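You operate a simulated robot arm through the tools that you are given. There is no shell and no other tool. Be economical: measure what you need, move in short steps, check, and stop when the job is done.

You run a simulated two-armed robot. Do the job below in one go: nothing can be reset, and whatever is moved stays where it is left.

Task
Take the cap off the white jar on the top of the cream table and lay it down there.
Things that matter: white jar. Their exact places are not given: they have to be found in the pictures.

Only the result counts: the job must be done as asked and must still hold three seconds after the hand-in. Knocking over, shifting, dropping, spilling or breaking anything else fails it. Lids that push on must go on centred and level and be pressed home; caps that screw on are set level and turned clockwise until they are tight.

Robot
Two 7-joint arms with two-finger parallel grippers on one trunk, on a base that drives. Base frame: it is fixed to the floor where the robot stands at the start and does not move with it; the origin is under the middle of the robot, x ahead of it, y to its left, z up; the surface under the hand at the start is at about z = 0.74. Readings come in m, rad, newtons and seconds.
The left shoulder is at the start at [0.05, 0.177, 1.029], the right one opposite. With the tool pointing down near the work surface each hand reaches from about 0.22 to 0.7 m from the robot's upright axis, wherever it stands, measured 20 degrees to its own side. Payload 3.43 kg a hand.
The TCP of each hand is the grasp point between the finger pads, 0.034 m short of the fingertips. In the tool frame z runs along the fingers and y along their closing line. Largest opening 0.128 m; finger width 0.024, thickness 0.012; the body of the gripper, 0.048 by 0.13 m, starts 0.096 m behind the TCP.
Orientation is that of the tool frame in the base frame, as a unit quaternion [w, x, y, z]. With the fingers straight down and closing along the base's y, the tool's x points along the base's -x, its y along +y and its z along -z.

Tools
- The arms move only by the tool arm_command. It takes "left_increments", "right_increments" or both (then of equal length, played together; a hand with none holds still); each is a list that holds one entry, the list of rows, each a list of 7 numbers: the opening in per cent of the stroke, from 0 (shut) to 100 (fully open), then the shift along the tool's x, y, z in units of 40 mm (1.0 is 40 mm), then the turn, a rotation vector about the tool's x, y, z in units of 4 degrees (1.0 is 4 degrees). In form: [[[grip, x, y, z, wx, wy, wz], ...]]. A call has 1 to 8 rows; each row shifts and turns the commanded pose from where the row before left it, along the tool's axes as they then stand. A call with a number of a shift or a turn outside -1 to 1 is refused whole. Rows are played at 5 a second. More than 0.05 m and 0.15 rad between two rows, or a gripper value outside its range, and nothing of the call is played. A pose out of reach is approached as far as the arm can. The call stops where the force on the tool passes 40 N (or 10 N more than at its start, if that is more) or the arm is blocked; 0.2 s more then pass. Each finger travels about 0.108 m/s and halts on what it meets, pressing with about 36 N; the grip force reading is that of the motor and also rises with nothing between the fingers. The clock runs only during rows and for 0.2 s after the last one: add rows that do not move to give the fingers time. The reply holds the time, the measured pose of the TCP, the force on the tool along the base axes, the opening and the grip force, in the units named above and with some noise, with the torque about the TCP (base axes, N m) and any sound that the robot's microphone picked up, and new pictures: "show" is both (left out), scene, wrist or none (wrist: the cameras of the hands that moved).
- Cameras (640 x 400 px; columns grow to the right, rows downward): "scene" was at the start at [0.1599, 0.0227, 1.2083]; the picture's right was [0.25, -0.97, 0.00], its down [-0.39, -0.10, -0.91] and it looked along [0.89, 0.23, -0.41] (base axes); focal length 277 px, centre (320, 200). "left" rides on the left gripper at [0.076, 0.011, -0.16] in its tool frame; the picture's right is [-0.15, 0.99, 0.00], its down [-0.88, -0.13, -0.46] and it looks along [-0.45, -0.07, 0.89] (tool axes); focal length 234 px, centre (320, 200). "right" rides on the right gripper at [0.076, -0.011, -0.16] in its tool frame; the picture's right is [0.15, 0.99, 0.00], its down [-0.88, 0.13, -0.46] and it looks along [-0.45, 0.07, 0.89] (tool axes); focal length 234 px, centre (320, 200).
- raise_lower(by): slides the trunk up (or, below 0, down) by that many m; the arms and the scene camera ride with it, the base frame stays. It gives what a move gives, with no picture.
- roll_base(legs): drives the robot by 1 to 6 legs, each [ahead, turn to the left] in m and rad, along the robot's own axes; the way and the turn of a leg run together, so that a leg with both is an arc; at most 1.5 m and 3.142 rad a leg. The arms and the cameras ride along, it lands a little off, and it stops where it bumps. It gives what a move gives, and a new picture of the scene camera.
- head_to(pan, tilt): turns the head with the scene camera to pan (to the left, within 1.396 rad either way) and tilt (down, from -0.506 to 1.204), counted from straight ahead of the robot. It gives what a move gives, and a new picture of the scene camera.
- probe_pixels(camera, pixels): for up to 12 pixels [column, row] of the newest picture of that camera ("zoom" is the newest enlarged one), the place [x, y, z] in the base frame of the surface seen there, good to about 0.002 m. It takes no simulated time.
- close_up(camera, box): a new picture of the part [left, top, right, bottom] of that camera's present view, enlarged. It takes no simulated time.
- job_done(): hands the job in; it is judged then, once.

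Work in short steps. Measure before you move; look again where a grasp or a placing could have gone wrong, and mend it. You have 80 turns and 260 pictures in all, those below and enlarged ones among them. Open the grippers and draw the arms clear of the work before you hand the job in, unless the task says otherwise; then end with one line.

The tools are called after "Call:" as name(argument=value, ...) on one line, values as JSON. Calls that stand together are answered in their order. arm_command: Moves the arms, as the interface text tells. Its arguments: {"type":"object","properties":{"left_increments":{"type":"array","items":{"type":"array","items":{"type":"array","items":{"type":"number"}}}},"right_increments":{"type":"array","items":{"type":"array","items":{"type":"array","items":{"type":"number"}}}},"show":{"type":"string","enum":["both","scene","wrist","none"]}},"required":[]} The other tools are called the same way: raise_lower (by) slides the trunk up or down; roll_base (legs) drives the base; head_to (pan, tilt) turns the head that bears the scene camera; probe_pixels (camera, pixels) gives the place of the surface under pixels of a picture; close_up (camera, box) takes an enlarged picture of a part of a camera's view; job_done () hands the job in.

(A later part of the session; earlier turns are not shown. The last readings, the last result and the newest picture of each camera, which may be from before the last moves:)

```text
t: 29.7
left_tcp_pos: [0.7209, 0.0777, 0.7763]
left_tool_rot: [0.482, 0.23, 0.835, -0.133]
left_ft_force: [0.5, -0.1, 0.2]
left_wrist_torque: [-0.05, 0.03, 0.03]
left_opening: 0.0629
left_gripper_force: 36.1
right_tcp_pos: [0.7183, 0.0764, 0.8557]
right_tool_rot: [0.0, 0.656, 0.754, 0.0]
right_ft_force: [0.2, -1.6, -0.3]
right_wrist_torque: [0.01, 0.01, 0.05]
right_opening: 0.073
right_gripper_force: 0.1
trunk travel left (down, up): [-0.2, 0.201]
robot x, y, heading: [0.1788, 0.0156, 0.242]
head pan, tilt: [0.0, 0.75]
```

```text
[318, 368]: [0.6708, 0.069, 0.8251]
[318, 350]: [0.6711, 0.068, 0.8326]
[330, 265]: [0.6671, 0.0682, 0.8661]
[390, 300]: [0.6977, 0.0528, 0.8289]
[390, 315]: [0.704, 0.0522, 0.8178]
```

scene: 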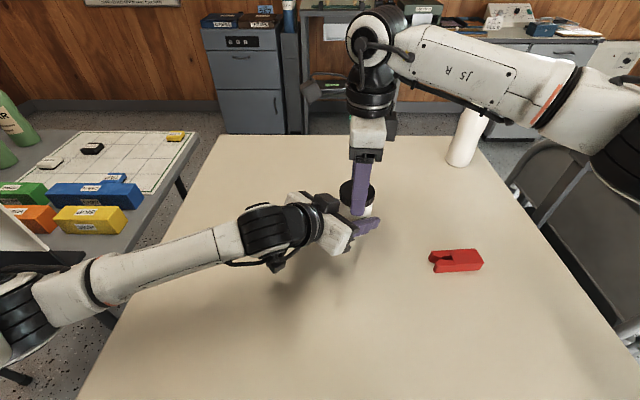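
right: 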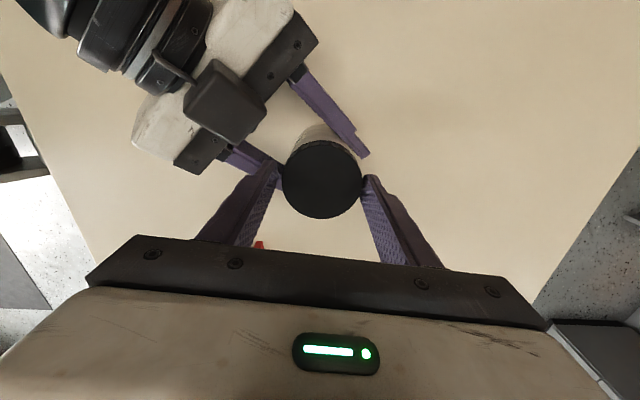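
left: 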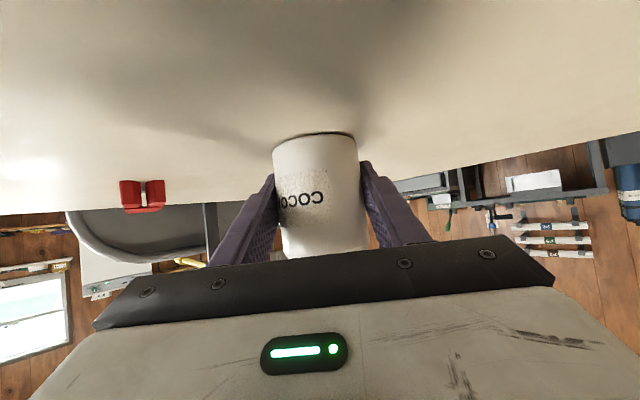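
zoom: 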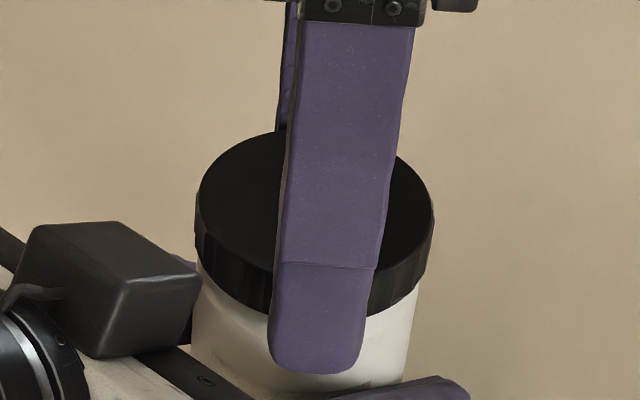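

Tip z≈0.823, right at the skirt's lower edge. I close on the cap.

Call:
arm_command(right_increments=[[[50, 0, 0, 0, 0, 0, 0], [45, 0, 0, 0, 0, 0, 0], [40, 0, 0, 0, 0, 0, 0], [35, 0, 0, 0, 0, 0, 0], [30, 0, 0, 0, 0, 0, 0]]], show="none")

Call:
arm_command(right_increments=[[[30, 0, 0, 0, 0, 0, -1], [30, 0, 0, 0, 0, 0, -1], [30, 0, 0, 0, 0, 0, -1], [30, 0, 0, 0, 0, 0, -1]]], show="both")

```text
t: 30.9
left_tcp_pos: [0.7201, 0.0763, 0.7768]
left_tool_rot: [0.482, 0.231, 0.835, -0.134]
left_ft_force: [-10.5, 1.4, 2.1]
left_wrist_torque: [0.03, -0.41, -0.05]
left_opening: 0.0628
left_gripper_force: 35.7
right_tcp_pos: [0.7187, 0.0766, 0.8574]
right_tool_rot: [0.0, 0.657, 0.754, 0.001]
right_ft_force: [10.5, -0.4, -3.1]
right_wrist_torque: [-0.02, -0.28, 0.01]
right_opening: 0.0637
right_gripper_force: 35.8
trunk travel left (down, up): [-0.2, 0.201]
robot x, y, heading: [0.1787, 0.0168, 0.241]
head pan, tilt: [0.0, 0.75]
```

```text
t: 31.9
left_tcp_pos: [0.7208, 0.0766, 0.7773]
left_tool_rot: [0.482, 0.23, 0.835, -0.134]
left_ft_force: [-8.7, -1.1, 0.7]
left_wrist_torque: [-0.08, -0.28, 0.06]
left_opening: 0.0629
left_gripper_force: 35.7
right_tcp_pos: [0.7187, 0.0769, 0.8571]
right_tool_rot: [-0.001, 0.544, 0.839, 0.0]
right_ft_force: [7.3, 0.5, -1.0]
right_wrist_torque: [-0.02, -0.24, -0.04]
right_opening: 0.0635
right_gripper_force: 35.9
trunk travel left (down, up): [-0.2, 0.201]
robot x, y, heading: [0.1763, 0.0163, 0.247]
head pan, tilt: [0.0, 0.75]
```

scene: 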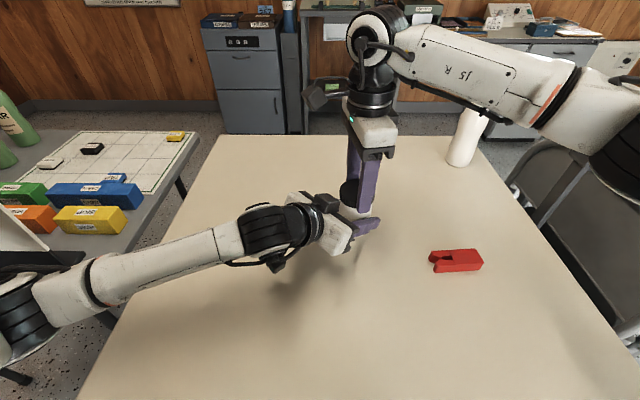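
right: 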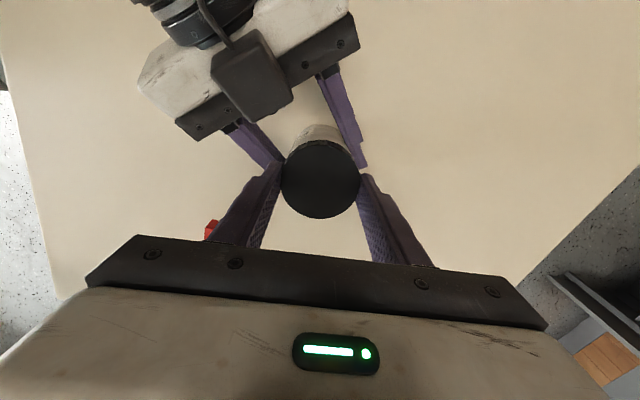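

It turned 16° counterclockwise with hardly any torque; the side load of ~8 N comes from a 1 mm offset, which I trim while turning on by 32°, twice.

Call:
arm_command(right_increments=[[[30, -0.012, 0.028, 0, 0, 0, -1], [30, 0, 0, 0, 0, 0, -1], [30, 0, 0, 0, 0, 0, -1], [30, 0, 0, 0, 0, 0, -1], [30, 0, 0, 0, 0, 0, -1], [30, 0, 0, 0, 0, 0, -1], [30, 0, 0, 0, 0, 0, -1], [30, 0, 0, 0, 0, 0, -1]]], show="none")

Call:
arm_command(right_increments=[[[30, 0, 0, 0, 0, 0, -1], [30, 0, 0, 0, 0, 0, -1], [30, 0, 0, 0, 0, 0, -1], [30, 0, 0, 0, 0, 0, -1], [30, 0, 0, 0, 0, 0, -1], [30, 0, 0, 0, 0, 0, -1], [30, 0, 0, 0, 0, 0, -1], [30, 0, 0, 0, 0, 0, -1]]], show="both")

Call:
close_up(camera="scene", box=[310, 160, 406, 220])

```text
t: 33.7
left_tcp_pos: [0.7203, 0.0783, 0.7762]
left_tool_rot: [0.482, 0.23, 0.835, -0.133]
left_ft_force: [3.4, -1.3, 0.0]
left_wrist_torque: [0.12, 0.17, 0.02]
left_opening: 0.063
left_gripper_force: 36.2
right_tcp_pos: [0.7206, 0.0778, 0.857]
right_tool_rot: [-0.001, 0.292, 0.956, 0.001]
right_ft_force: [-2.8, 2.2, -1.5]
right_wrist_torque: [0.05, 0.09, 0.03]
right_opening: 0.0633
right_gripper_force: 36.3
trunk travel left (down, up): [-0.2, 0.201]
robot x, y, heading: [0.1738, 0.0144, 0.244]
head pan, tilt: [0.0, 0.75]
```

```text
t: 35.5
left_tcp_pos: [0.7194, 0.0767, 0.7771]
left_tool_rot: [0.482, 0.23, 0.835, -0.133]
left_ft_force: [1.2, -4.6, -0.8]
left_wrist_torque: [0.27, -0.01, 0.03]
left_opening: 0.063
left_gripper_force: 36.0
right_tcp_pos: [0.721, 0.0775, 0.8556]
right_tool_rot: [-0.001, 0.018, 1.0, 0.0]
right_ft_force: [-2.5, 5.7, -0.1]
right_wrist_torque: [0.14, 0.11, -0.01]
right_opening: 0.0634
right_gripper_force: 36.2
trunk travel left (down, up): [-0.2, 0.201]
robot x, y, heading: [0.1766, 0.0124, 0.242]
head pan, tilt: [0.0, 0.75]
```

scene: 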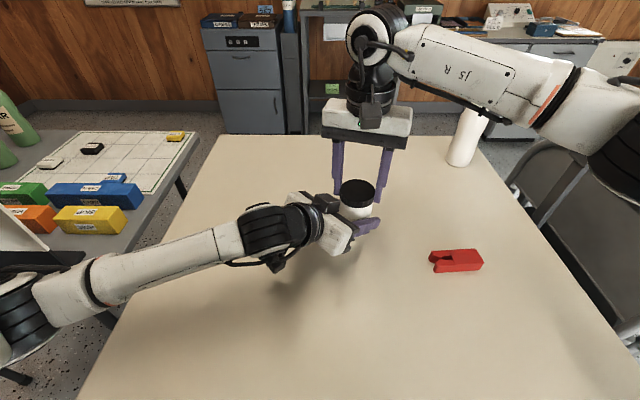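
right: 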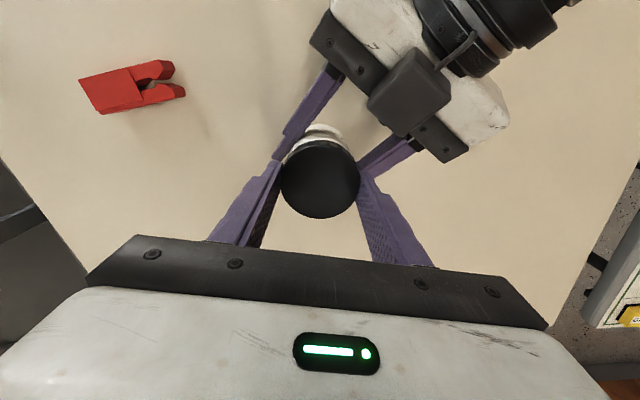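

```text
6.67 times, centred on (358, 190) of scene
```

zoom: 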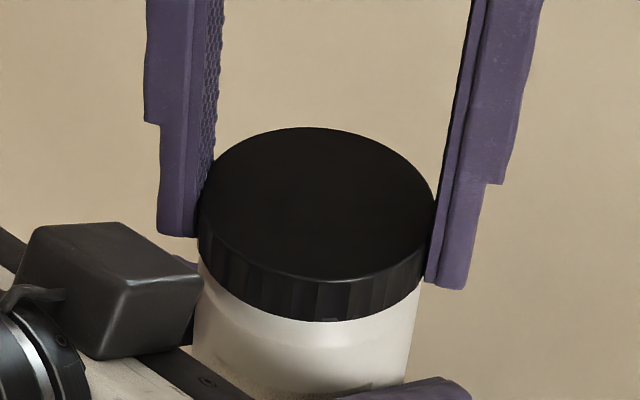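

The grasp looks clean after 80° of turning. I check whether the cap has risen.

Call:
probe_pixels(camera="zoom", pixels=[[314, 205], [314, 255], [314, 160], [318, 316], [318, 325], [318, 332]])

```text
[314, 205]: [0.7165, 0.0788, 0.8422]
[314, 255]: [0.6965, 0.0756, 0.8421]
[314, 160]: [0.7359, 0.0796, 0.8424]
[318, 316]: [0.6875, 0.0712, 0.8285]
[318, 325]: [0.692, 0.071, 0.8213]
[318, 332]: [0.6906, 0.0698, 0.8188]
```

The cap top has risen about 1.3 mm, so it is a screw thread and it is coming. I keep turning another 64° with a tiny lift.

Call:
arm_command(right_increments=[[[30, 0, 0, -0.002, 0, 0, -1], [30, 0, 0, -0.002, 0, 0, -1], [30, 0, 0, -0.002, 0, 0, -1], [30, 0, 0, -0.002, 0, 0, -1], [30, 0, 0, -0.002, 0, 0, -1], [30, 0, 0, -0.002, 0, 0, -1], [30, 0, 0, -0.002, 0, 0, -1], [30, 0, 0, -0.002, 0, 0, -1]]], show="none")

Call:
arm_command(right_increments=[[[30, 0, 0, -0.002, 0, 0, -1], [30, 0, 0, -0.002, 0, 0, -1], [30, 0, 0, -0.002, 0, 0, -1], [30, 0, 0, -0.002, 0, 0, -1], [30, 0, 0, -0.002, 0, 0, -1], [30, 0, 0, -0.002, 0, 0, -1], [30, 0, 0, -0.002, 0, 0, -1], [30, 0, 0, -0.002, 0, 0, -1]]], show="both")

Call:
close_up(camera="scene", box=[310, 160, 406, 220])

```text
t: 37.3
left_tcp_pos: [0.7193, 0.0774, 0.7771]
left_tool_rot: [0.481, 0.231, 0.835, -0.133]
left_ft_force: [1.7, -9.7, -0.7]
left_wrist_torque: [0.47, 0.14, 0.01]
left_opening: 0.0631
left_gripper_force: 36.4
right_tcp_pos: [0.7213, 0.0766, 0.858]
right_tool_rot: [0.0, -0.26, 0.966, 0.0]
right_ft_force: [-2.6, 9.7, -1.6]
right_wrist_torque: [0.32, 0.11, 0.03]
right_opening: 0.0636
right_gripper_force: 36.4
trunk travel left (down, up): [-0.2, 0.201]
robot x, y, heading: [0.1786, 0.0166, 0.245]
head pan, tilt: [0.0, 0.75]
```

```text
t: 39.1
left_tcp_pos: [0.7202, 0.0765, 0.7765]
left_tool_rot: [0.482, 0.23, 0.835, -0.134]
left_ft_force: [6.8, -13.7, -0.3]
left_wrist_torque: [0.78, 0.27, 0.01]
left_opening: 0.0631
left_gripper_force: 35.7
right_tcp_pos: [0.719, 0.077, 0.8587]
right_tool_rot: [0.001, -0.486, 0.874, 0.001]
right_ft_force: [-6.5, 13.8, -1.5]
right_wrist_torque: [0.41, 0.25, -0.04]
right_opening: 0.0634
right_gripper_force: 36.0
right hand out of reach, approached as far as the arm can: row 8
trunk travel left (down, up): [-0.2, 0.201]
robot x, y, heading: [0.1776, 0.0131, 0.249]
head pan, tilt: [0.0, 0.75]
```

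scene: 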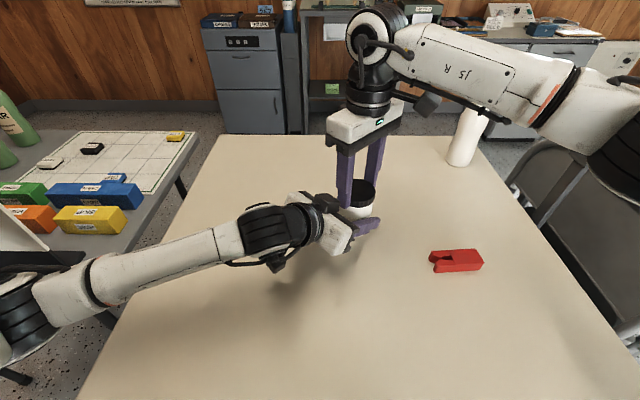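
right: 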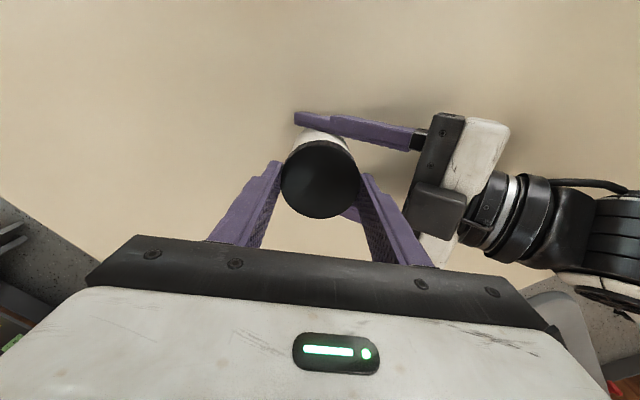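

```text
6.67 times, centred on (358, 190) of scene
```

zoom: 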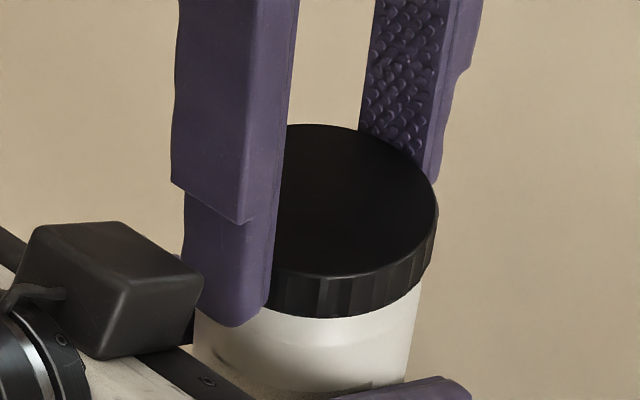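

The right wrist reached its limit at +58° after about 140° of unscrewing. I open slightly, and rewind the hand clockwise for a fresh grip.

Call:
arm_command(right_increments=[[[57, 0, 0, 0, 0, 0, 0], [57, 0, 0, 0, 0, 0, 0], [57, 0, 0, 0, 0, 0, 1], [57, 0, 0, 0, 0, 0, 1], [57, 0, 0, 0, 0, 0, 1], [57, 0, 0, 0, 0, 0, 1], [57, 0, 0, 0, 0, 0, 1], [57, 0, 0, 0, 0, 0, 1]]], show="wrist")

Call:
arm_command(right_increments=[[[57, 0, 0, 0, 0, 0, 1], [57, 0, 0, 0, 0, 0, 1], [57, 0, 0, 0, 0, 0, 1], [57, 0, 0, 0, 0, 0, 1], [57, 0, 0, 0, 0, 0, 1], [57, 0, 0, 0, 0, 0, 1], [57, 0, 0, 0, 0, 0, 1], [57, 0, 0, 0, 0, 0, 1]]], show="scene")

Call:
close_up(camera="scene", box=[310, 160, 406, 220])

```text
t: 40.9
left_tcp_pos: [0.7205, 0.0773, 0.7767]
left_tool_rot: [0.482, 0.23, 0.835, -0.133]
left_ft_force: [-0.8, 1.1, 1.3]
left_wrist_torque: [-0.04, -0.11, 0.06]
left_opening: 0.0626
left_gripper_force: 35.7
right_tcp_pos: [0.7194, 0.0777, 0.8593]
right_tool_rot: [-0.001, -0.292, 0.956, 0.0]
right_ft_force: [0.2, -1.1, 0.1]
right_wrist_torque: [-0.02, 0.02, 0.03]
right_opening: 0.0729
right_gripper_force: 0.1
trunk travel left (down, up): [-0.2, 0.201]
robot x, y, heading: [0.176, 0.0134, 0.243]
head pan, tilt: [0.0, 0.75]
```

right: 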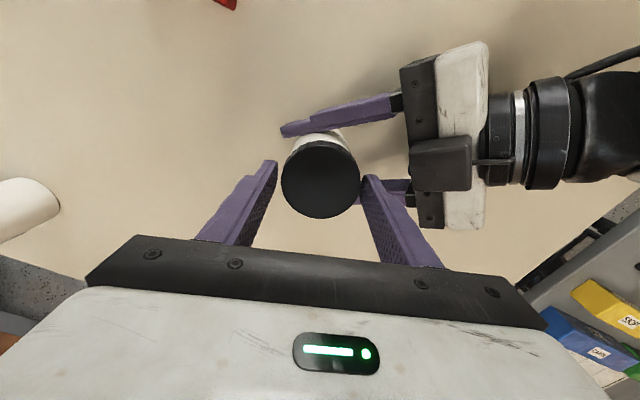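

```text
t: 42.7
left_tcp_pos: [0.7201, 0.0768, 0.7768]
left_tool_rot: [0.482, 0.23, 0.835, -0.134]
left_ft_force: [0.7, 0.8, 0.4]
left_wrist_torque: [-0.09, -0.08, -0.01]
left_opening: 0.0633
left_gripper_force: 35.9
right_tcp_pos: [0.7202, 0.0785, 0.8585]
right_tool_rot: [0.0, -0.016, 1.0, 0.0]
right_ft_force: [0.5, 0.3, -0.6]
right_wrist_torque: [0.02, -0.02, -0.01]
right_opening: 0.0728
right_gripper_force: 0.0
trunk travel left (down, up): [-0.2, 0.201]
robot x, y, heading: [0.1784, 0.0145, 0.243]
head pan, tilt: [0.0, 0.75]
```

scene: 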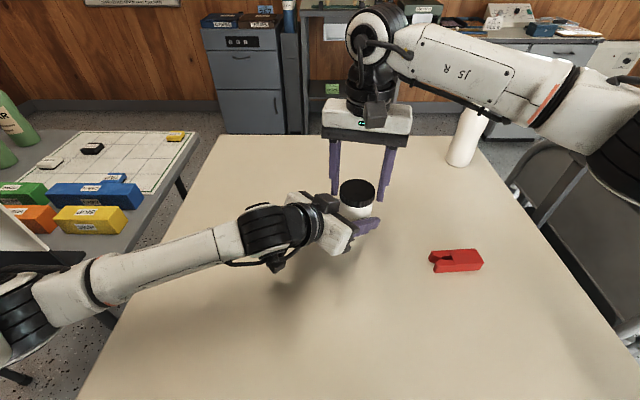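

```text
6.67 times, centred on (358, 190) of scene
```

zoom: 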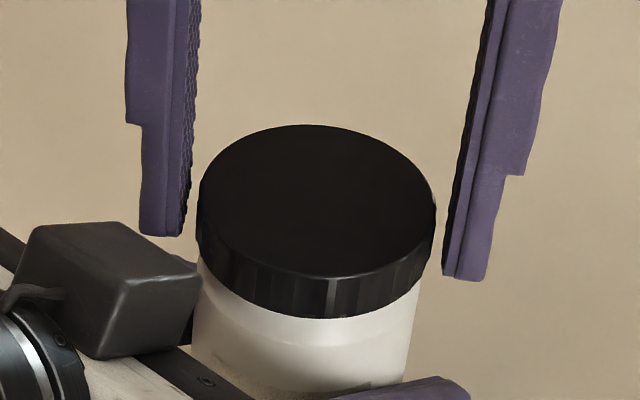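

The cap is visibly higher. I rewind another 96° and probe the cap.

Call:
probe_pixels(camera="zoom", pixels=[[314, 205], [314, 130], [314, 274], [203, 195], [430, 205], [318, 312], [318, 322]])

Call:
arm_command(right_increments=[[[57, 0, 0, 0, 0, 0, 1], [57, 0, 0, 0, 0, 0, 1], [57, 0, 0, 0, 0, 0, 1], [57, 0, 0, 0, 0, 0, 1], [57, 0, 0, 0, 0, 0, 1], [57, 0, 0, 0, 0, 0, 1], [57, 0, 0, 0, 0, 0, 1], [57, 0, 0, 0, 0, 0, 1]]], show="none")

Call:
arm_command(right_increments=[[[57, 0, 0, 0, 0, 0, 1], [57, 0, 0, 0, 0, 0, 1], [57, 0, 0, 0, 0, 0, 1], [57, 0, 0, 0, 0, 0, 1], [57, 0, 0, 0, 0, 0, 1], [57, 0, 0, 0, 0, 0, 1], [57, 0, 0, 0, 0, 0, 1], [57, 0, 0, 0, 0, 0, 1]]], show="none")

Call:
arm_command(right_increments=[[[57, 0, 0, 0, 0, 0, 1], [57, 0, 0, 0, 0, 0, 1], [57, 0, 0, 0, 0, 0, 1], [57, 0, 0, 0, 0, 0, 1], [57, 0, 0, 0, 0, 0, 1], [57, 0, 0, 0, 0, 0, 1], [57, 0, 0, 0, 0, 0, 1], [57, 0, 0, 0, 0, 0, 1]]], show="wrist")

```text
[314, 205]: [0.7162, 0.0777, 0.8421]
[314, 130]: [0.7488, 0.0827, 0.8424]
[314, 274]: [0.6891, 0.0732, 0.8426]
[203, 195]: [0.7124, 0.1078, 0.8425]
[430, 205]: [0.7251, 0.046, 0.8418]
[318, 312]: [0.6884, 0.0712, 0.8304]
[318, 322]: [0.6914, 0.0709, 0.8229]
```

```text
t: 44.5
left_tcp_pos: [0.7199, 0.0774, 0.7762]
left_tool_rot: [0.482, 0.231, 0.835, -0.133]
left_ft_force: [0.1, -0.4, 0.9]
left_wrist_torque: [-0.05, -0.03, 0.04]
left_opening: 0.0629
left_gripper_force: 36.4
right_tcp_pos: [0.7212, 0.0778, 0.8581]
right_tool_rot: [0.001, 0.259, 0.966, 0.0]
right_ft_force: [0.4, 0.2, 0.6]
right_wrist_torque: [-0.01, 0.01, 0.01]
right_opening: 0.0733
right_gripper_force: 0.0
trunk travel left (down, up): [-0.2, 0.201]
robot x, y, heading: [0.1767, 0.0137, 0.248]
head pan, tilt: [0.0, 0.75]
```

```text
t: 46.3
left_tcp_pos: [0.7197, 0.0772, 0.7754]
left_tool_rot: [0.482, 0.231, 0.835, -0.134]
left_ft_force: [0.3, 0.8, -0.6]
left_wrist_torque: [-0.03, -0.04, 0.0]
left_opening: 0.063
left_gripper_force: 35.3
right_tcp_pos: [0.7216, 0.0756, 0.8586]
right_tool_rot: [0.0, 0.516, 0.856, 0.0]
right_ft_force: [0.5, -0.2, -0.5]
right_wrist_torque: [-0.01, 0.0, 0.04]
right_opening: 0.0729
right_gripper_force: 0.0
trunk travel left (down, up): [-0.2, 0.201]
robot x, y, heading: [0.1757, 0.0131, 0.241]
head pan, tilt: [0.0, 0.75]
```

```text
t: 48.1
left_tcp_pos: [0.72, 0.0774, 0.7774]
left_tool_rot: [0.481, 0.231, 0.835, -0.133]
left_ft_force: [-0.2, 1.6, -0.7]
left_wrist_torque: [-0.09, -0.02, 0.02]
left_opening: 0.0629
left_gripper_force: 36.4
right_tcp_pos: [0.7206, 0.0773, 0.8587]
right_tool_rot: [0.0, 0.732, 0.681, 0.0]
right_ft_force: [0.0, 0.8, -0.4]
right_wrist_torque: [0.03, -0.04, -0.01]
right_opening: 0.073
right_gripper_force: 0.1
trunk travel left (down, up): [-0.2, 0.201]
robot x, y, heading: [0.1807, 0.0139, 0.246]
head pan, tilt: [0.0, 0.75]
```

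right: 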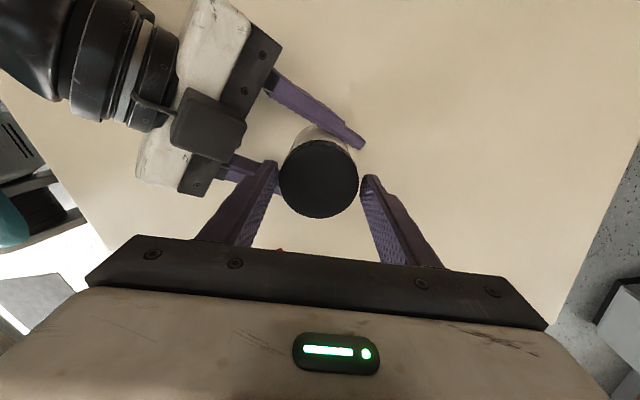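

No limit met; yaw −94°, nicely centred. I grip again and turn counterclockwise about 150° in five calls.

Call:
arm_command(right_increments=[[[45, 0, 0, 0, 0, 0, 0], [35, 0, 0, 0, 0, 0, 0], [30, 0, 0, 0, 0, 0, 0], [30, 0, 0, 0, 0, 0, -1], [30, 0, 0, -0.001, 0, 0, -1], [30, 0, 0, -0.001, 0, 0, -1], [30, 0, 0, -0.001, 0, 0, -1], [30, 0, 0, -0.001, 0, 0, -1]]], show="none")

Call:
arm_command(right_increments=[[[30, 0, 0, -0.001, 0, 0, -1], [30, 0, 0, -0.001, 0, 0, -1], [30, 0, 0, -0.001, 0, 0, -1], [30, 0, 0, -0.001, 0, 0, -1], [30, 0, 0, -0.001, 0, 0, -1], [30, 0, 0, -0.001, 0, 0, -1], [30, 0, 0, -0.001, 0, 0, -1], [30, 0, 0, -0.001, 0, 0, -1]]], show="none")

Call:
arm_command(right_increments=[[[30, 0, 0, -0.001, 0, 0, -1], [30, 0, 0, -0.001, 0, 0, -1], [30, 0, 0, -0.001, 0, 0, -1], [30, 0, 0, -0.001, 0, 0, -1], [30, 0, 0, -0.001, 0, 0, -1], [30, 0, 0, -0.001, 0, 0, -1], [30, 0, 0, -0.001, 0, 0, -1], [30, 0, 0, -0.001, 0, 0, -1]]], show="scene")

Call:
close_up(camera="scene", box=[310, 160, 406, 220])

```text
t: 49.9
left_tcp_pos: [0.7201, 0.0788, 0.7767]
left_tool_rot: [0.482, 0.23, 0.835, -0.133]
left_ft_force: [10.6, -3.3, 0.7]
left_wrist_torque: [0.08, 0.35, 0.06]
left_opening: 0.0629
left_gripper_force: 36.5
right_tcp_pos: [0.7193, 0.0775, 0.8587]
right_tool_rot: [-0.001, 0.601, 0.799, 0.001]
right_ft_force: [-9.1, 2.7, 3.5]
right_wrist_torque: [0.06, 0.29, 0.0]
right_opening: 0.0632
right_gripper_force: 35.7
trunk travel left (down, up): [-0.2, 0.201]
robot x, y, heading: [0.1748, 0.0132, 0.244]
head pan, tilt: [0.0, 0.75]
```

```text
t: 51.7
left_tcp_pos: [0.7195, 0.0781, 0.7764]
left_tool_rot: [0.483, 0.23, 0.835, -0.133]
left_ft_force: [13.9, -1.9, 0.5]
left_wrist_torque: [0.0, 0.29, 0.09]
left_opening: 0.0629
left_gripper_force: 35.9
right_tcp_pos: [0.72, 0.0781, 0.8589]
right_tool_rot: [-0.001, 0.358, 0.934, 0.0]
right_ft_force: [-11.7, 2.2, 9.3]
right_wrist_torque: [0.1, 0.38, -0.03]
right_opening: 0.0633
right_gripper_force: 36.4
trunk travel left (down, up): [-0.2, 0.201]
robot x, y, heading: [0.1779, 0.0153, 0.245]
head pan, tilt: [0.0, 0.75]
```

```text
t: 53.5
left_tcp_pos: [0.7197, 0.0769, 0.7771]
left_tool_rot: [0.482, 0.23, 0.835, -0.133]
left_ft_force: [8.7, -2.3, -1.6]
left_wrist_torque: [0.04, 0.23, 0.12]
left_opening: 0.0628
left_gripper_force: 36.3
right_tcp_pos: [0.7213, 0.0774, 0.8593]
right_tool_rot: [0.0, 0.086, 0.996, 0.0]
right_ft_force: [-10.1, 3.4, 9.7]
right_wrist_torque: [0.27, 0.32, 0.02]
right_opening: 0.0634
right_gripper_force: 36.1
trunk travel left (down, up): [-0.2, 0.201]
robot x, y, heading: [0.1793, 0.0135, 0.245]
head pan, tilt: [0.0, 0.75]
```

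scene: 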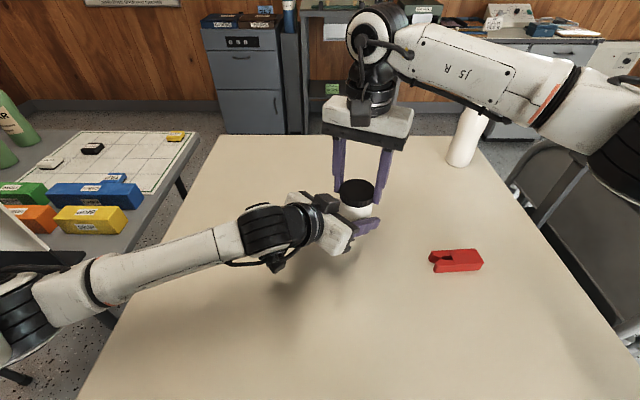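

```text
6.67 times, centred on (358, 190) of scene
```

zoom: 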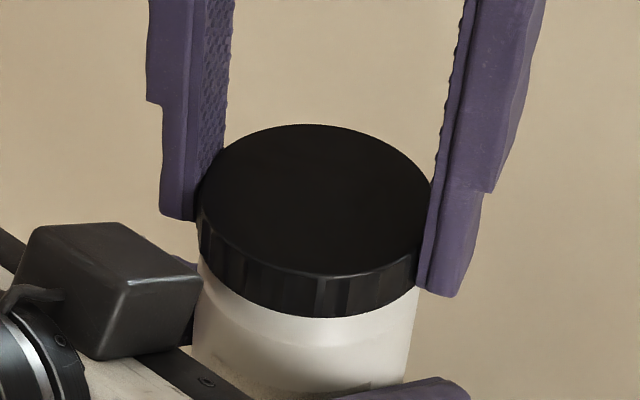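

The cap now pushes the hand up by ~10 N (it rises faster than I lift) so I add more lift, and finish the remaining ~68° before the wrist limit.

Call:
arm_command(right_increments=[[[30, 0, 0, -0.02, 0, 0, -1], [30, 0, 0, -0.003, 0, 0, -1], [30, 0, 0, -0.003, 0, 0, -1], [30, 0, 0, -0.003, 0, 0, -1], [30, 0, 0, -0.003, 0, 0, -1], [30, 0, 0, -0.003, 0, 0, -1], [30, 0, 0, -0.003, 0, 0, -1], [30, 0, 0, -0.003, 0, 0, -1]]], show="none")

Call:
arm_command(right_increments=[[[30, 0, 0, -0.003, 0, 0, -1], [30, 0, 0, -0.003, 0, 0, -1], [30, 0, 0, -0.003, 0, 0, -1], [30, 0, 0, -0.003, 0, 0, -1], [30, 0, 0, -0.003, 0, 0, -1], [30, 0, 0, -0.003, 0, 0, -1], [30, 0, 0, -0.003, 0, 0, -1], [30, 0, 0, -0.003, 0, 0, -1]]], show="scene")

Call:
close_up(camera="scene", box=[310, 160, 406, 220])

```text
t: 55.3
left_tcp_pos: [0.7198, 0.077, 0.7778]
left_tool_rot: [0.482, 0.23, 0.834, -0.134]
left_ft_force: [6.4, -5.4, -0.3]
left_wrist_torque: [0.11, 0.35, 0.02]
left_opening: 0.0631
left_gripper_force: 35.7
right_tcp_pos: [0.7213, 0.077, 0.8598]
right_tool_rot: [0.0, -0.192, 0.981, 0.0]
right_ft_force: [-6.2, 5.0, 1.2]
right_wrist_torque: [0.3, 0.17, -0.01]
right_opening: 0.0634
right_gripper_force: 36.1
trunk travel left (down, up): [-0.2, 0.201]
robot x, y, heading: [0.1744, 0.0149, 0.243]
head pan, tilt: [0.0, 0.75]
```

```text
t: 57.1
left_tcp_pos: [0.7195, 0.0771, 0.7775]
left_tool_rot: [0.482, 0.231, 0.834, -0.134]
left_ft_force: [-0.8, -8.0, 0.0]
left_wrist_torque: [0.4, -0.11, 0.13]
left_opening: 0.0628
left_gripper_force: 35.8
right_tcp_pos: [0.7208, 0.0766, 0.861]
right_tool_rot: [0.0, -0.454, 0.891, 0.0]
right_ft_force: [0.5, 7.4, -0.4]
right_wrist_torque: [0.23, -0.03, -0.14]
right_opening: 0.0631
right_gripper_force: 36.1
trunk travel left (down, up): [-0.2, 0.201]
robot x, y, heading: [0.1806, 0.0145, 0.242]
head pan, tilt: [0.0, 0.75]
```

scene: 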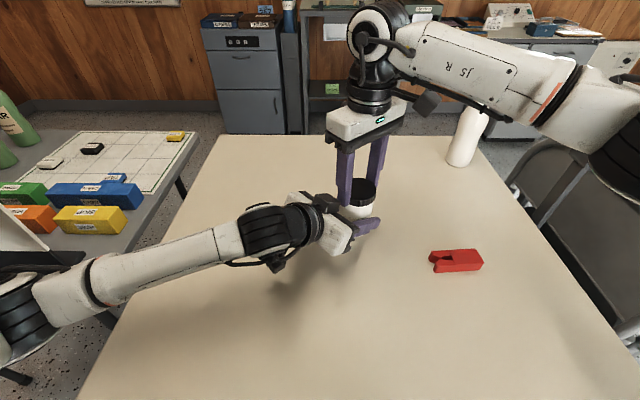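

```text
6.67 times, centred on (358, 190) of scene
```

zoom: 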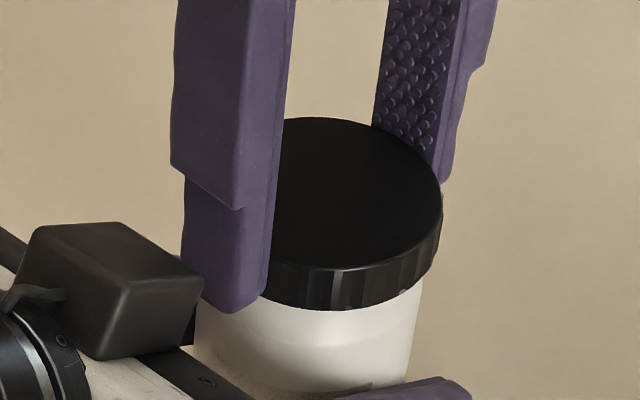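

Now ~290° turned and the cap is about 4 mm up. I test with a small lift of 3 mm to see whether the thread still holds.

Call:
arm_command(right_increments=[[[30, 0, 0, -0.025, 0, 0, 0], [30, 0, 0, -0.025, 0, 0, 0], [30, 0, 0, -0.025, 0, 0, 0]]], show="none")

Call:
close_up(camera="scene", box=[310, 160, 406, 220])

```text
t: 57.9
left_tcp_pos: [0.7198, 0.0776, 0.7773]
left_tool_rot: [0.482, 0.23, 0.835, -0.133]
left_ft_force: [-1.8, -5.9, 1.7]
left_wrist_torque: [0.5, -0.12, 0.05]
left_opening: 0.0629
left_gripper_force: 36.2
right_tcp_pos: [0.7211, 0.0773, 0.8627]
right_tool_rot: [0.0, -0.454, 0.891, 0.001]
right_ft_force: [2.6, 6.7, -4.2]
right_wrist_torque: [0.05, -0.09, -0.04]
right_opening: 0.0632
right_gripper_force: 35.8
trunk travel left (down, up): [-0.2, 0.201]
robot x, y, heading: [0.1764, 0.0128, 0.246]
head pan, tilt: [0.0, 0.75]
```

```text
6.67 times, centred on (358, 190) of scene
```

zoom: 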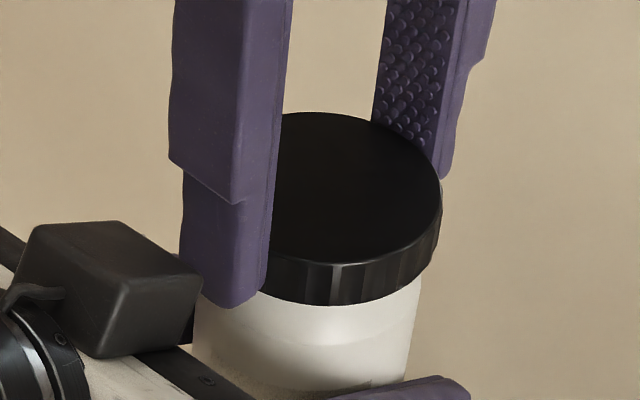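

The cap followed upward with only ~4 N of resistance. I lift another 6 mm gently.

Call:
arm_command(right_increments=[[[30, 0, 0, -0.05, 0, 0, 0], [30, 0, 0, -0.05, 0, 0, 0], [30, 0, 0, -0.05, 0, 0, 0]]], show="none")

Call:
close_up(camera="scene", box=[310, 160, 406, 220])

```text
t: 58.7
left_tcp_pos: [0.7212, 0.0783, 0.7768]
left_tool_rot: [0.482, 0.228, 0.836, -0.131]
left_ft_force: [-0.6, -1.2, 2.5]
left_wrist_torque: [-0.11, -0.05, -0.01]
left_opening: 0.063
left_gripper_force: 36.1
right_tcp_pos: [0.7206, 0.0752, 0.8704]
right_tool_rot: [0.0, -0.453, 0.891, -0.001]
right_ft_force: [-0.1, -0.6, -0.6]
right_wrist_torque: [0.01, 0.01, -0.02]
right_opening: 0.063
right_gripper_force: 35.9
trunk travel left (down, up): [-0.2, 0.201]
robot x, y, heading: [0.1735, 0.0134, 0.243]
head pan, tilt: [0.0, 0.75]
```

```text
6.67 times, centred on (358, 190) of scene
```

zoom: 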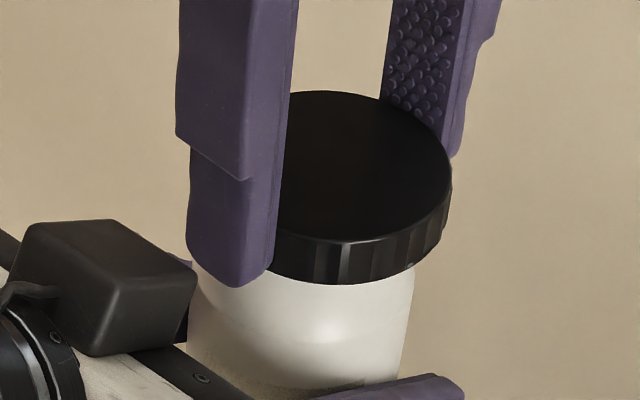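

All forces dropped to zero: the cap is off. I lift it clear by 0.1 m.

Call:
arm_command(right_increments=[[[30, 0, 0, -0.4, 0, 0, 0], [30, 0, 0, -0.7, 0, 0, 0], [30, 0, 0, -0.7, 0, 0, 0], [30, 0, 0, -0.7, 0, 0, 0]]], show="both")

```text
t: 59.7
left_tcp_pos: [0.7196, 0.0763, 0.7769]
left_tool_rot: [0.482, 0.23, 0.835, -0.133]
left_ft_force: [-0.1, 1.6, 3.9]
left_wrist_torque: [-0.02, -0.1, 0.01]
left_opening: 0.0629
left_gripper_force: 35.8
right_tcp_pos: [0.7214, 0.0764, 0.9719]
right_tool_rot: [0.0, -0.454, 0.891, 0.0]
right_ft_force: [-0.3, 0.2, -0.1]
right_wrist_torque: [0.02, 0.02, 0.02]
right_opening: 0.0632
right_gripper_force: 35.4
trunk travel left (down, up): [-0.2, 0.201]
robot x, y, heading: [0.1772, 0.0129, 0.241]
head pan, tilt: [0.0, 0.75]
```

scene: 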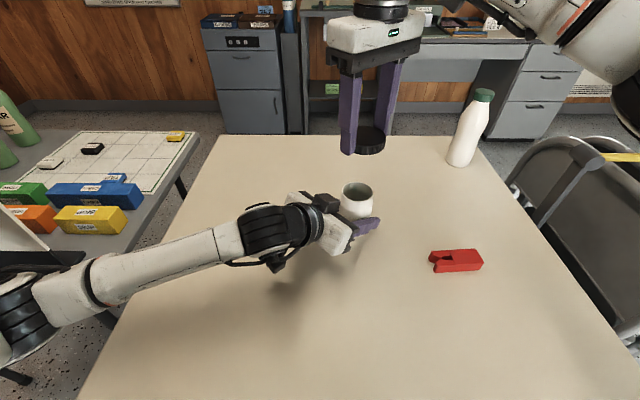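
right: 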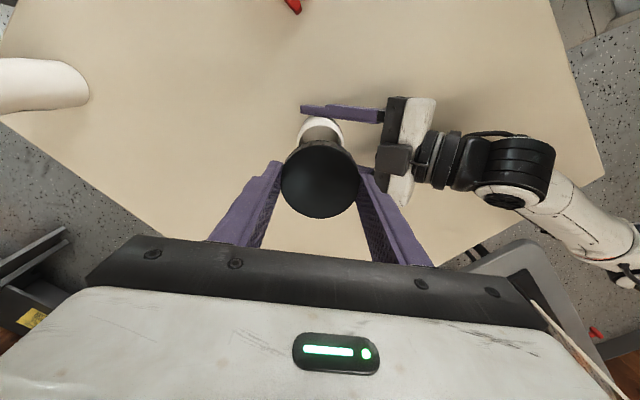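

The cap is held, jar open and upright. I probe free table room near (400,300) and the red stapler's extent.

Call:
probe_pixels(camera="scene", pixels=[[400, 300], [380, 290], [380, 320], [430, 256], [434, 270], [482, 268], [340, 320]])

```text
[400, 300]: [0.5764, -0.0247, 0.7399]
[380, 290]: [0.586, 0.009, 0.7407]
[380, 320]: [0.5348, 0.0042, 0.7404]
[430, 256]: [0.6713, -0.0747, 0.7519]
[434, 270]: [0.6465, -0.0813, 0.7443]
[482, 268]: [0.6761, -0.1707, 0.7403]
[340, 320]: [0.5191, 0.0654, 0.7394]
```

There is clear room at (0.54, −0.03), 0.12 m from the stapler. I carry the cap over there at height.

Call:
arm_command(right_increments=[[[30, 0.8, 0.35, 0, 0, 0, 0], [30, 0.8, 0.35, 0, 0, 0, 0], [30, 0.8, 0.35, 0, 0, 0, 0], [30, 0.8, 0.35, 0, 0, 0, 0], [30, 0.8, 0.35, 0, 0, 0, 0], [30, 0.8, 0.35, 0, 0, 0, 0], [30, 0, 0, 0, 0, 0, 0]]], show="both")

```text
t: 61.3
left_tcp_pos: [0.7198, 0.0774, 0.7767]
left_tool_rot: [0.482, 0.231, 0.834, -0.135]
left_ft_force: [-0.7, -0.3, 0.6]
left_wrist_torque: [-0.04, -0.08, -0.01]
left_opening: 0.0629
left_gripper_force: 36.6
right_tcp_pos: [0.5398, -0.0287, 0.9689]
right_tool_rot: [0.0, -0.454, 0.891, 0.0]
right_ft_force: [0.1, 0.1, -0.6]
right_wrist_torque: [-0.03, 0.02, -0.02]
right_opening: 0.0633
right_gripper_force: 36.1
trunk travel left (down, up): [-0.2, 0.201]
robot x, y, heading: [0.1763, 0.0118, 0.244]
head pan, tilt: [0.0, 0.75]
```

scene: 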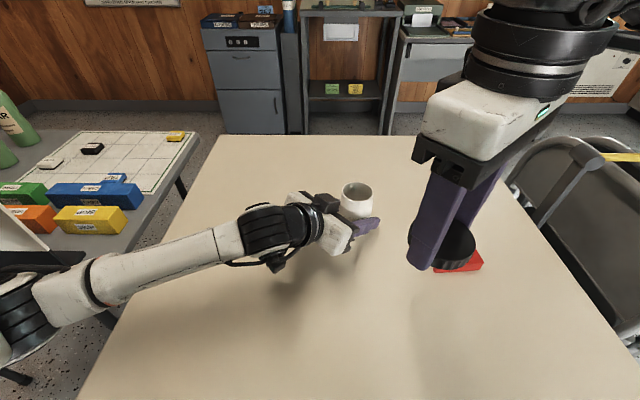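
right: 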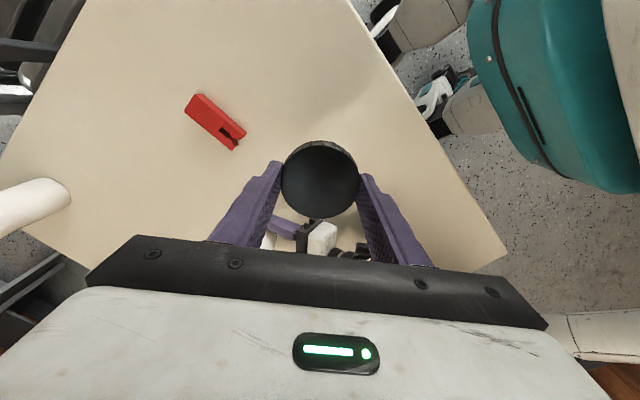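

Over free table. I lower to just above the surface (TCP z≈0.785), then in small steps.

Call:
arm_command(right_increments=[[[30, 0, 0, 0.9, 0, 0, 0], [30, 0, 0, 0.9, 0, 0, 0], [30, 0, 0, 0.9, 0, 0, 0], [30, 0, 0, 0.9, 0, 0, 0], [30, 0, 0, 0.6, 0, 0, 0], [30, 0, 0, 0.3, 0, 0, 0], [30, 0, 0, 0, 0, 0, 0]]], show="scene")

Call:
close_up(camera="scene", box=[352, 260, 480, 340])

```text
t: 62.9
left_tcp_pos: [0.7199, 0.0788, 0.777]
left_tool_rot: [0.482, 0.23, 0.835, -0.134]
left_ft_force: [-0.9, 0.3, 1.2]
left_wrist_torque: [-0.05, -0.01, -0.03]
left_opening: 0.0628
left_gripper_force: 36.6
right_tcp_pos: [0.5415, -0.0309, 0.7886]
right_tool_rot: [0.0, -0.454, 0.891, 0.001]
right_ft_force: [0.0, -0.1, 0.2]
right_wrist_torque: [0.0, 0.02, 0.01]
right_opening: 0.0632
right_gripper_force: 36.2
trunk travel left (down, up): [-0.2, 0.201]
robot x, y, heading: [0.1764, 0.0158, 0.247]
head pan, tilt: [0.0, 0.75]
```

scene: 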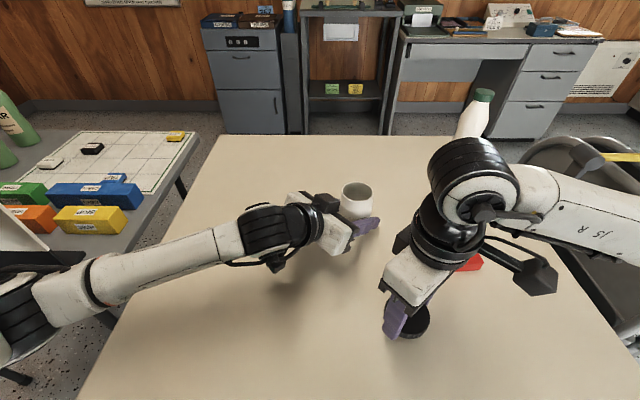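

```text
5.00 times, centred on (416, 300) of scene
```

zoom: 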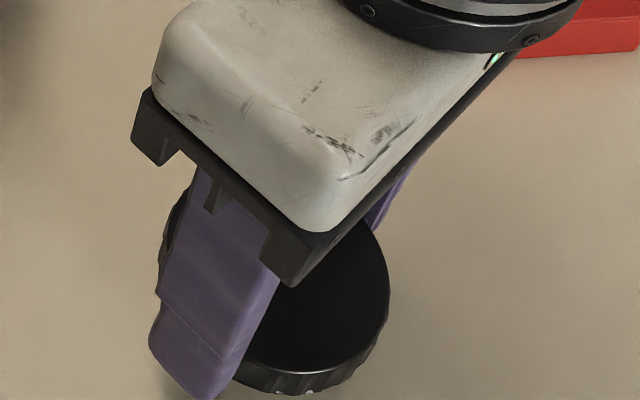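

The hand is at z 0.7886, so the cap is ~14 mm above the table. I lower 10 mm, then 1 mm steps watching the force.

Call:
arm_command(right_increments=[[[30, 0, 0, 0.15, 0, 0, 0], [30, 0, 0, 0.1, 0, 0, 0], [30, 0, 0, 0.03, 0, 0, 0], [30, 0, 0, 0.03, 0, 0, 0], [30, 0, 0, 0, 0, 0, 0]]], show="none")

Call:
close_up(camera="scene", box=[352, 280, 480, 360])

```text
t: 64.1
left_tcp_pos: [0.7201, 0.0776, 0.7767]
left_tool_rot: [0.483, 0.23, 0.834, -0.133]
left_ft_force: [-0.4, -0.5, 0.5]
left_wrist_torque: [-0.08, -0.05, 0.0]
left_opening: 0.0627
left_gripper_force: 36.4
right_tcp_pos: [0.541, -0.029, 0.7781]
right_tool_rot: [0.0, -0.454, 0.891, 0.0]
right_ft_force: [0.6, 0.7, -0.2]
right_wrist_torque: [0.02, 0.0, -0.02]
right_opening: 0.0631
right_gripper_force: 36.0
trunk travel left (down, up): [-0.2, 0.201]
robot x, y, heading: [0.1769, 0.0157, 0.246]
head pan, tilt: [0.0, 0.75]
```

```text
5.00 times, centred on (416, 320) of scene
```

zoom: 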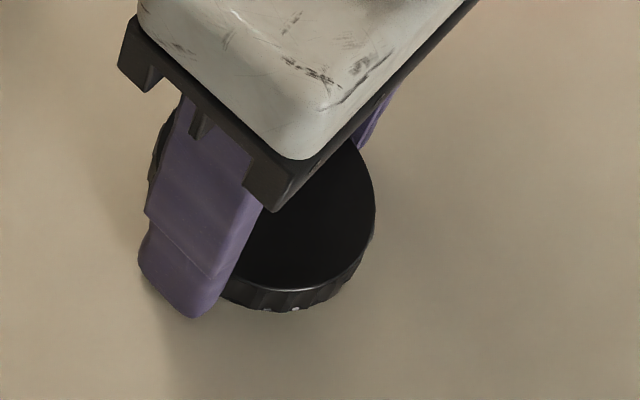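

Still no contact at z 0.778; I go down up to 4 mm more in fine steps.

Call:
arm_command(right_increments=[[[30, 0, 0, 0.03, 0, 0, 0], [30, 0, 0, 0.03, 0, 0, 0], [30, 0, 0, 0.02, 0, 0, 0], [30, 0, 0, 0, 0, 0, 0]]], show="none")

```text
t: 65.1
left_tcp_pos: [0.7198, 0.077, 0.7762]
left_tool_rot: [0.482, 0.231, 0.835, -0.134]
left_ft_force: [-0.9, -0.3, 0.9]
left_wrist_torque: [-0.06, -0.05, -0.06]
left_opening: 0.0627
left_gripper_force: 36.4
right_tcp_pos: [0.5404, -0.0292, 0.7732]
right_tool_rot: [0.0, -0.453, 0.891, 0.0]
right_ft_force: [1.2, -0.2, 0.6]
right_wrist_torque: [-0.04, -0.01, 0.02]
right_opening: 0.0627
right_gripper_force: 36.0
trunk travel left (down, up): [-0.2, 0.201]
robot x, y, heading: [0.1752, 0.0146, 0.242]
head pan, tilt: [0.0, 0.75]
```

Still hardly any force (0.6 N); one more fine step down.

Call:
arm_command(right_increments=[[[30, 0, 0, 0.02, 0, 0, 0], [30, 0, 0, 0.015, 0, 0, 0], [30, 0, 0, 0, 0, 0, 0]]], show="none")

```text
t: 65.9
left_tcp_pos: [0.719, 0.0765, 0.776]
left_tool_rot: [0.481, 0.229, 0.836, -0.132]
left_ft_force: [0.5, 1.0, 0.4]
left_wrist_torque: [0.02, 0.02, 0.02]
left_opening: 0.0628
left_gripper_force: 35.9
right_tcp_pos: [0.541, -0.0299, 0.7732]
right_tool_rot: [0.002, -0.454, 0.891, 0.0]
right_ft_force: [-0.6, -7.3, 23.3]
right_wrist_torque: [0.07, 0.82, 0.22]
right_opening: 0.063
right_gripper_force: 35.5
trunk travel left (down, up): [-0.2, 0.201]
robot x, y, heading: [0.1795, 0.0172, 0.245]
head pan, tilt: [0.0, 0.75]
```

Contact (23 N up). I back up 0.8 mm, then open the right hand slowly.

Call:
arm_command(right_increments=[[[30, 0, 0, -0.02, 0, 0, 0], [55, 0, 0, 0, 0, 0, 0], [60, 0, 0, 0, 0, 0, 0], [70, 0, 0, 0, 0, 0, 0], [75, 0, 0, 0, 0, 0, 0]]], show="none")

Call:
close_up(camera="scene", box=[352, 280, 480, 360])

```text
t: 67.1
left_tcp_pos: [0.7197, 0.0779, 0.7783]
left_tool_rot: [0.482, 0.23, 0.835, -0.133]
left_ft_force: [-0.8, -0.4, 1.1]
left_wrist_torque: [0.01, -0.01, 0.0]
left_opening: 0.0631
left_gripper_force: 35.8
right_tcp_pos: [0.538, -0.0274, 0.7747]
right_tool_rot: [0.0, -0.456, 0.89, 0.002]
right_ft_force: [-1.9, 1.7, 22.9]
right_wrist_torque: [-0.81, -0.8, 0.1]
right_opening: 0.0948
right_gripper_force: 0.0
trunk travel left (down, up): [-0.2, 0.201]
robot x, y, heading: [0.1767, 0.0135, 0.245]
head pan, tilt: [0.0, 0.75]
```

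```text
5.00 times, centred on (416, 320) of scene
```

zoom: 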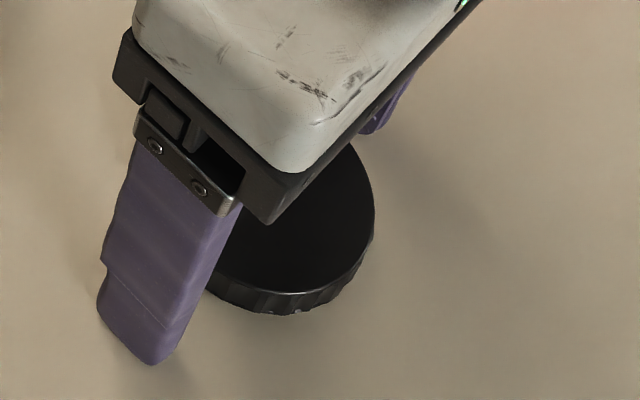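

The cap rests flat and is released; only a fingertip touches the table. I raise the right hand straight up.

Call:
arm_command(right_increments=[[[75, 0, 0, -0.2, 0, 0, 0], [75, 0, 0, -0.6, 0, 0, 0], [75, 0, 0, -0.9, 0, 0, 0], [75, 0, 0, -0.9, 0, 0, 0], [75, 0, 0, -0.9, 0, 0, 0], [75, 0, 0, -0.9, 0, 0, 0], [75, 0, 0, -0.9, 0, 0, 0]]], show="both")

```text
t: 68.7
left_tcp_pos: [0.719, 0.0773, 0.7758]
left_tool_rot: [0.482, 0.23, 0.835, -0.133]
left_ft_force: [-1.5, 0.6, 0.3]
left_wrist_torque: [0.0, -0.04, 0.0]
left_opening: 0.0632
left_gripper_force: 36.1
right_tcp_pos: [0.5418, -0.0285, 0.9865]
right_tool_rot: [0.0, -0.454, 0.891, 0.0]
right_ft_force: [0.4, 0.0, 0.8]
right_wrist_torque: [-0.02, -0.02, 0.01]
right_opening: 0.096
right_gripper_force: 0.1
trunk travel left (down, up): [-0.2, 0.201]
robot x, y, heading: [0.1781, 0.0197, 0.242]
head pan, tilt: [0.0, 0.75]
```

scene: 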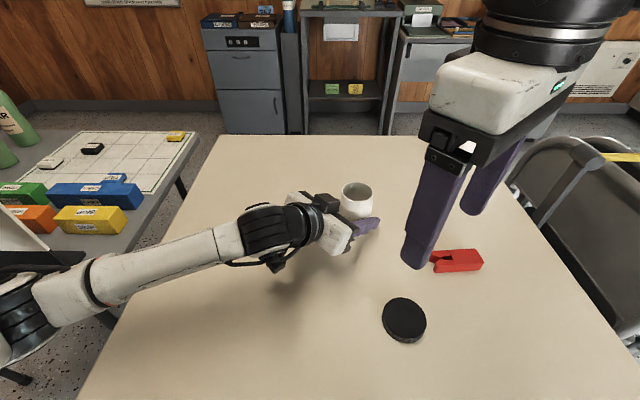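
right: 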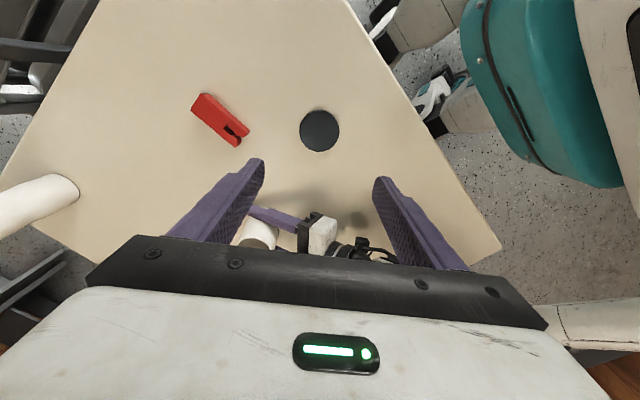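

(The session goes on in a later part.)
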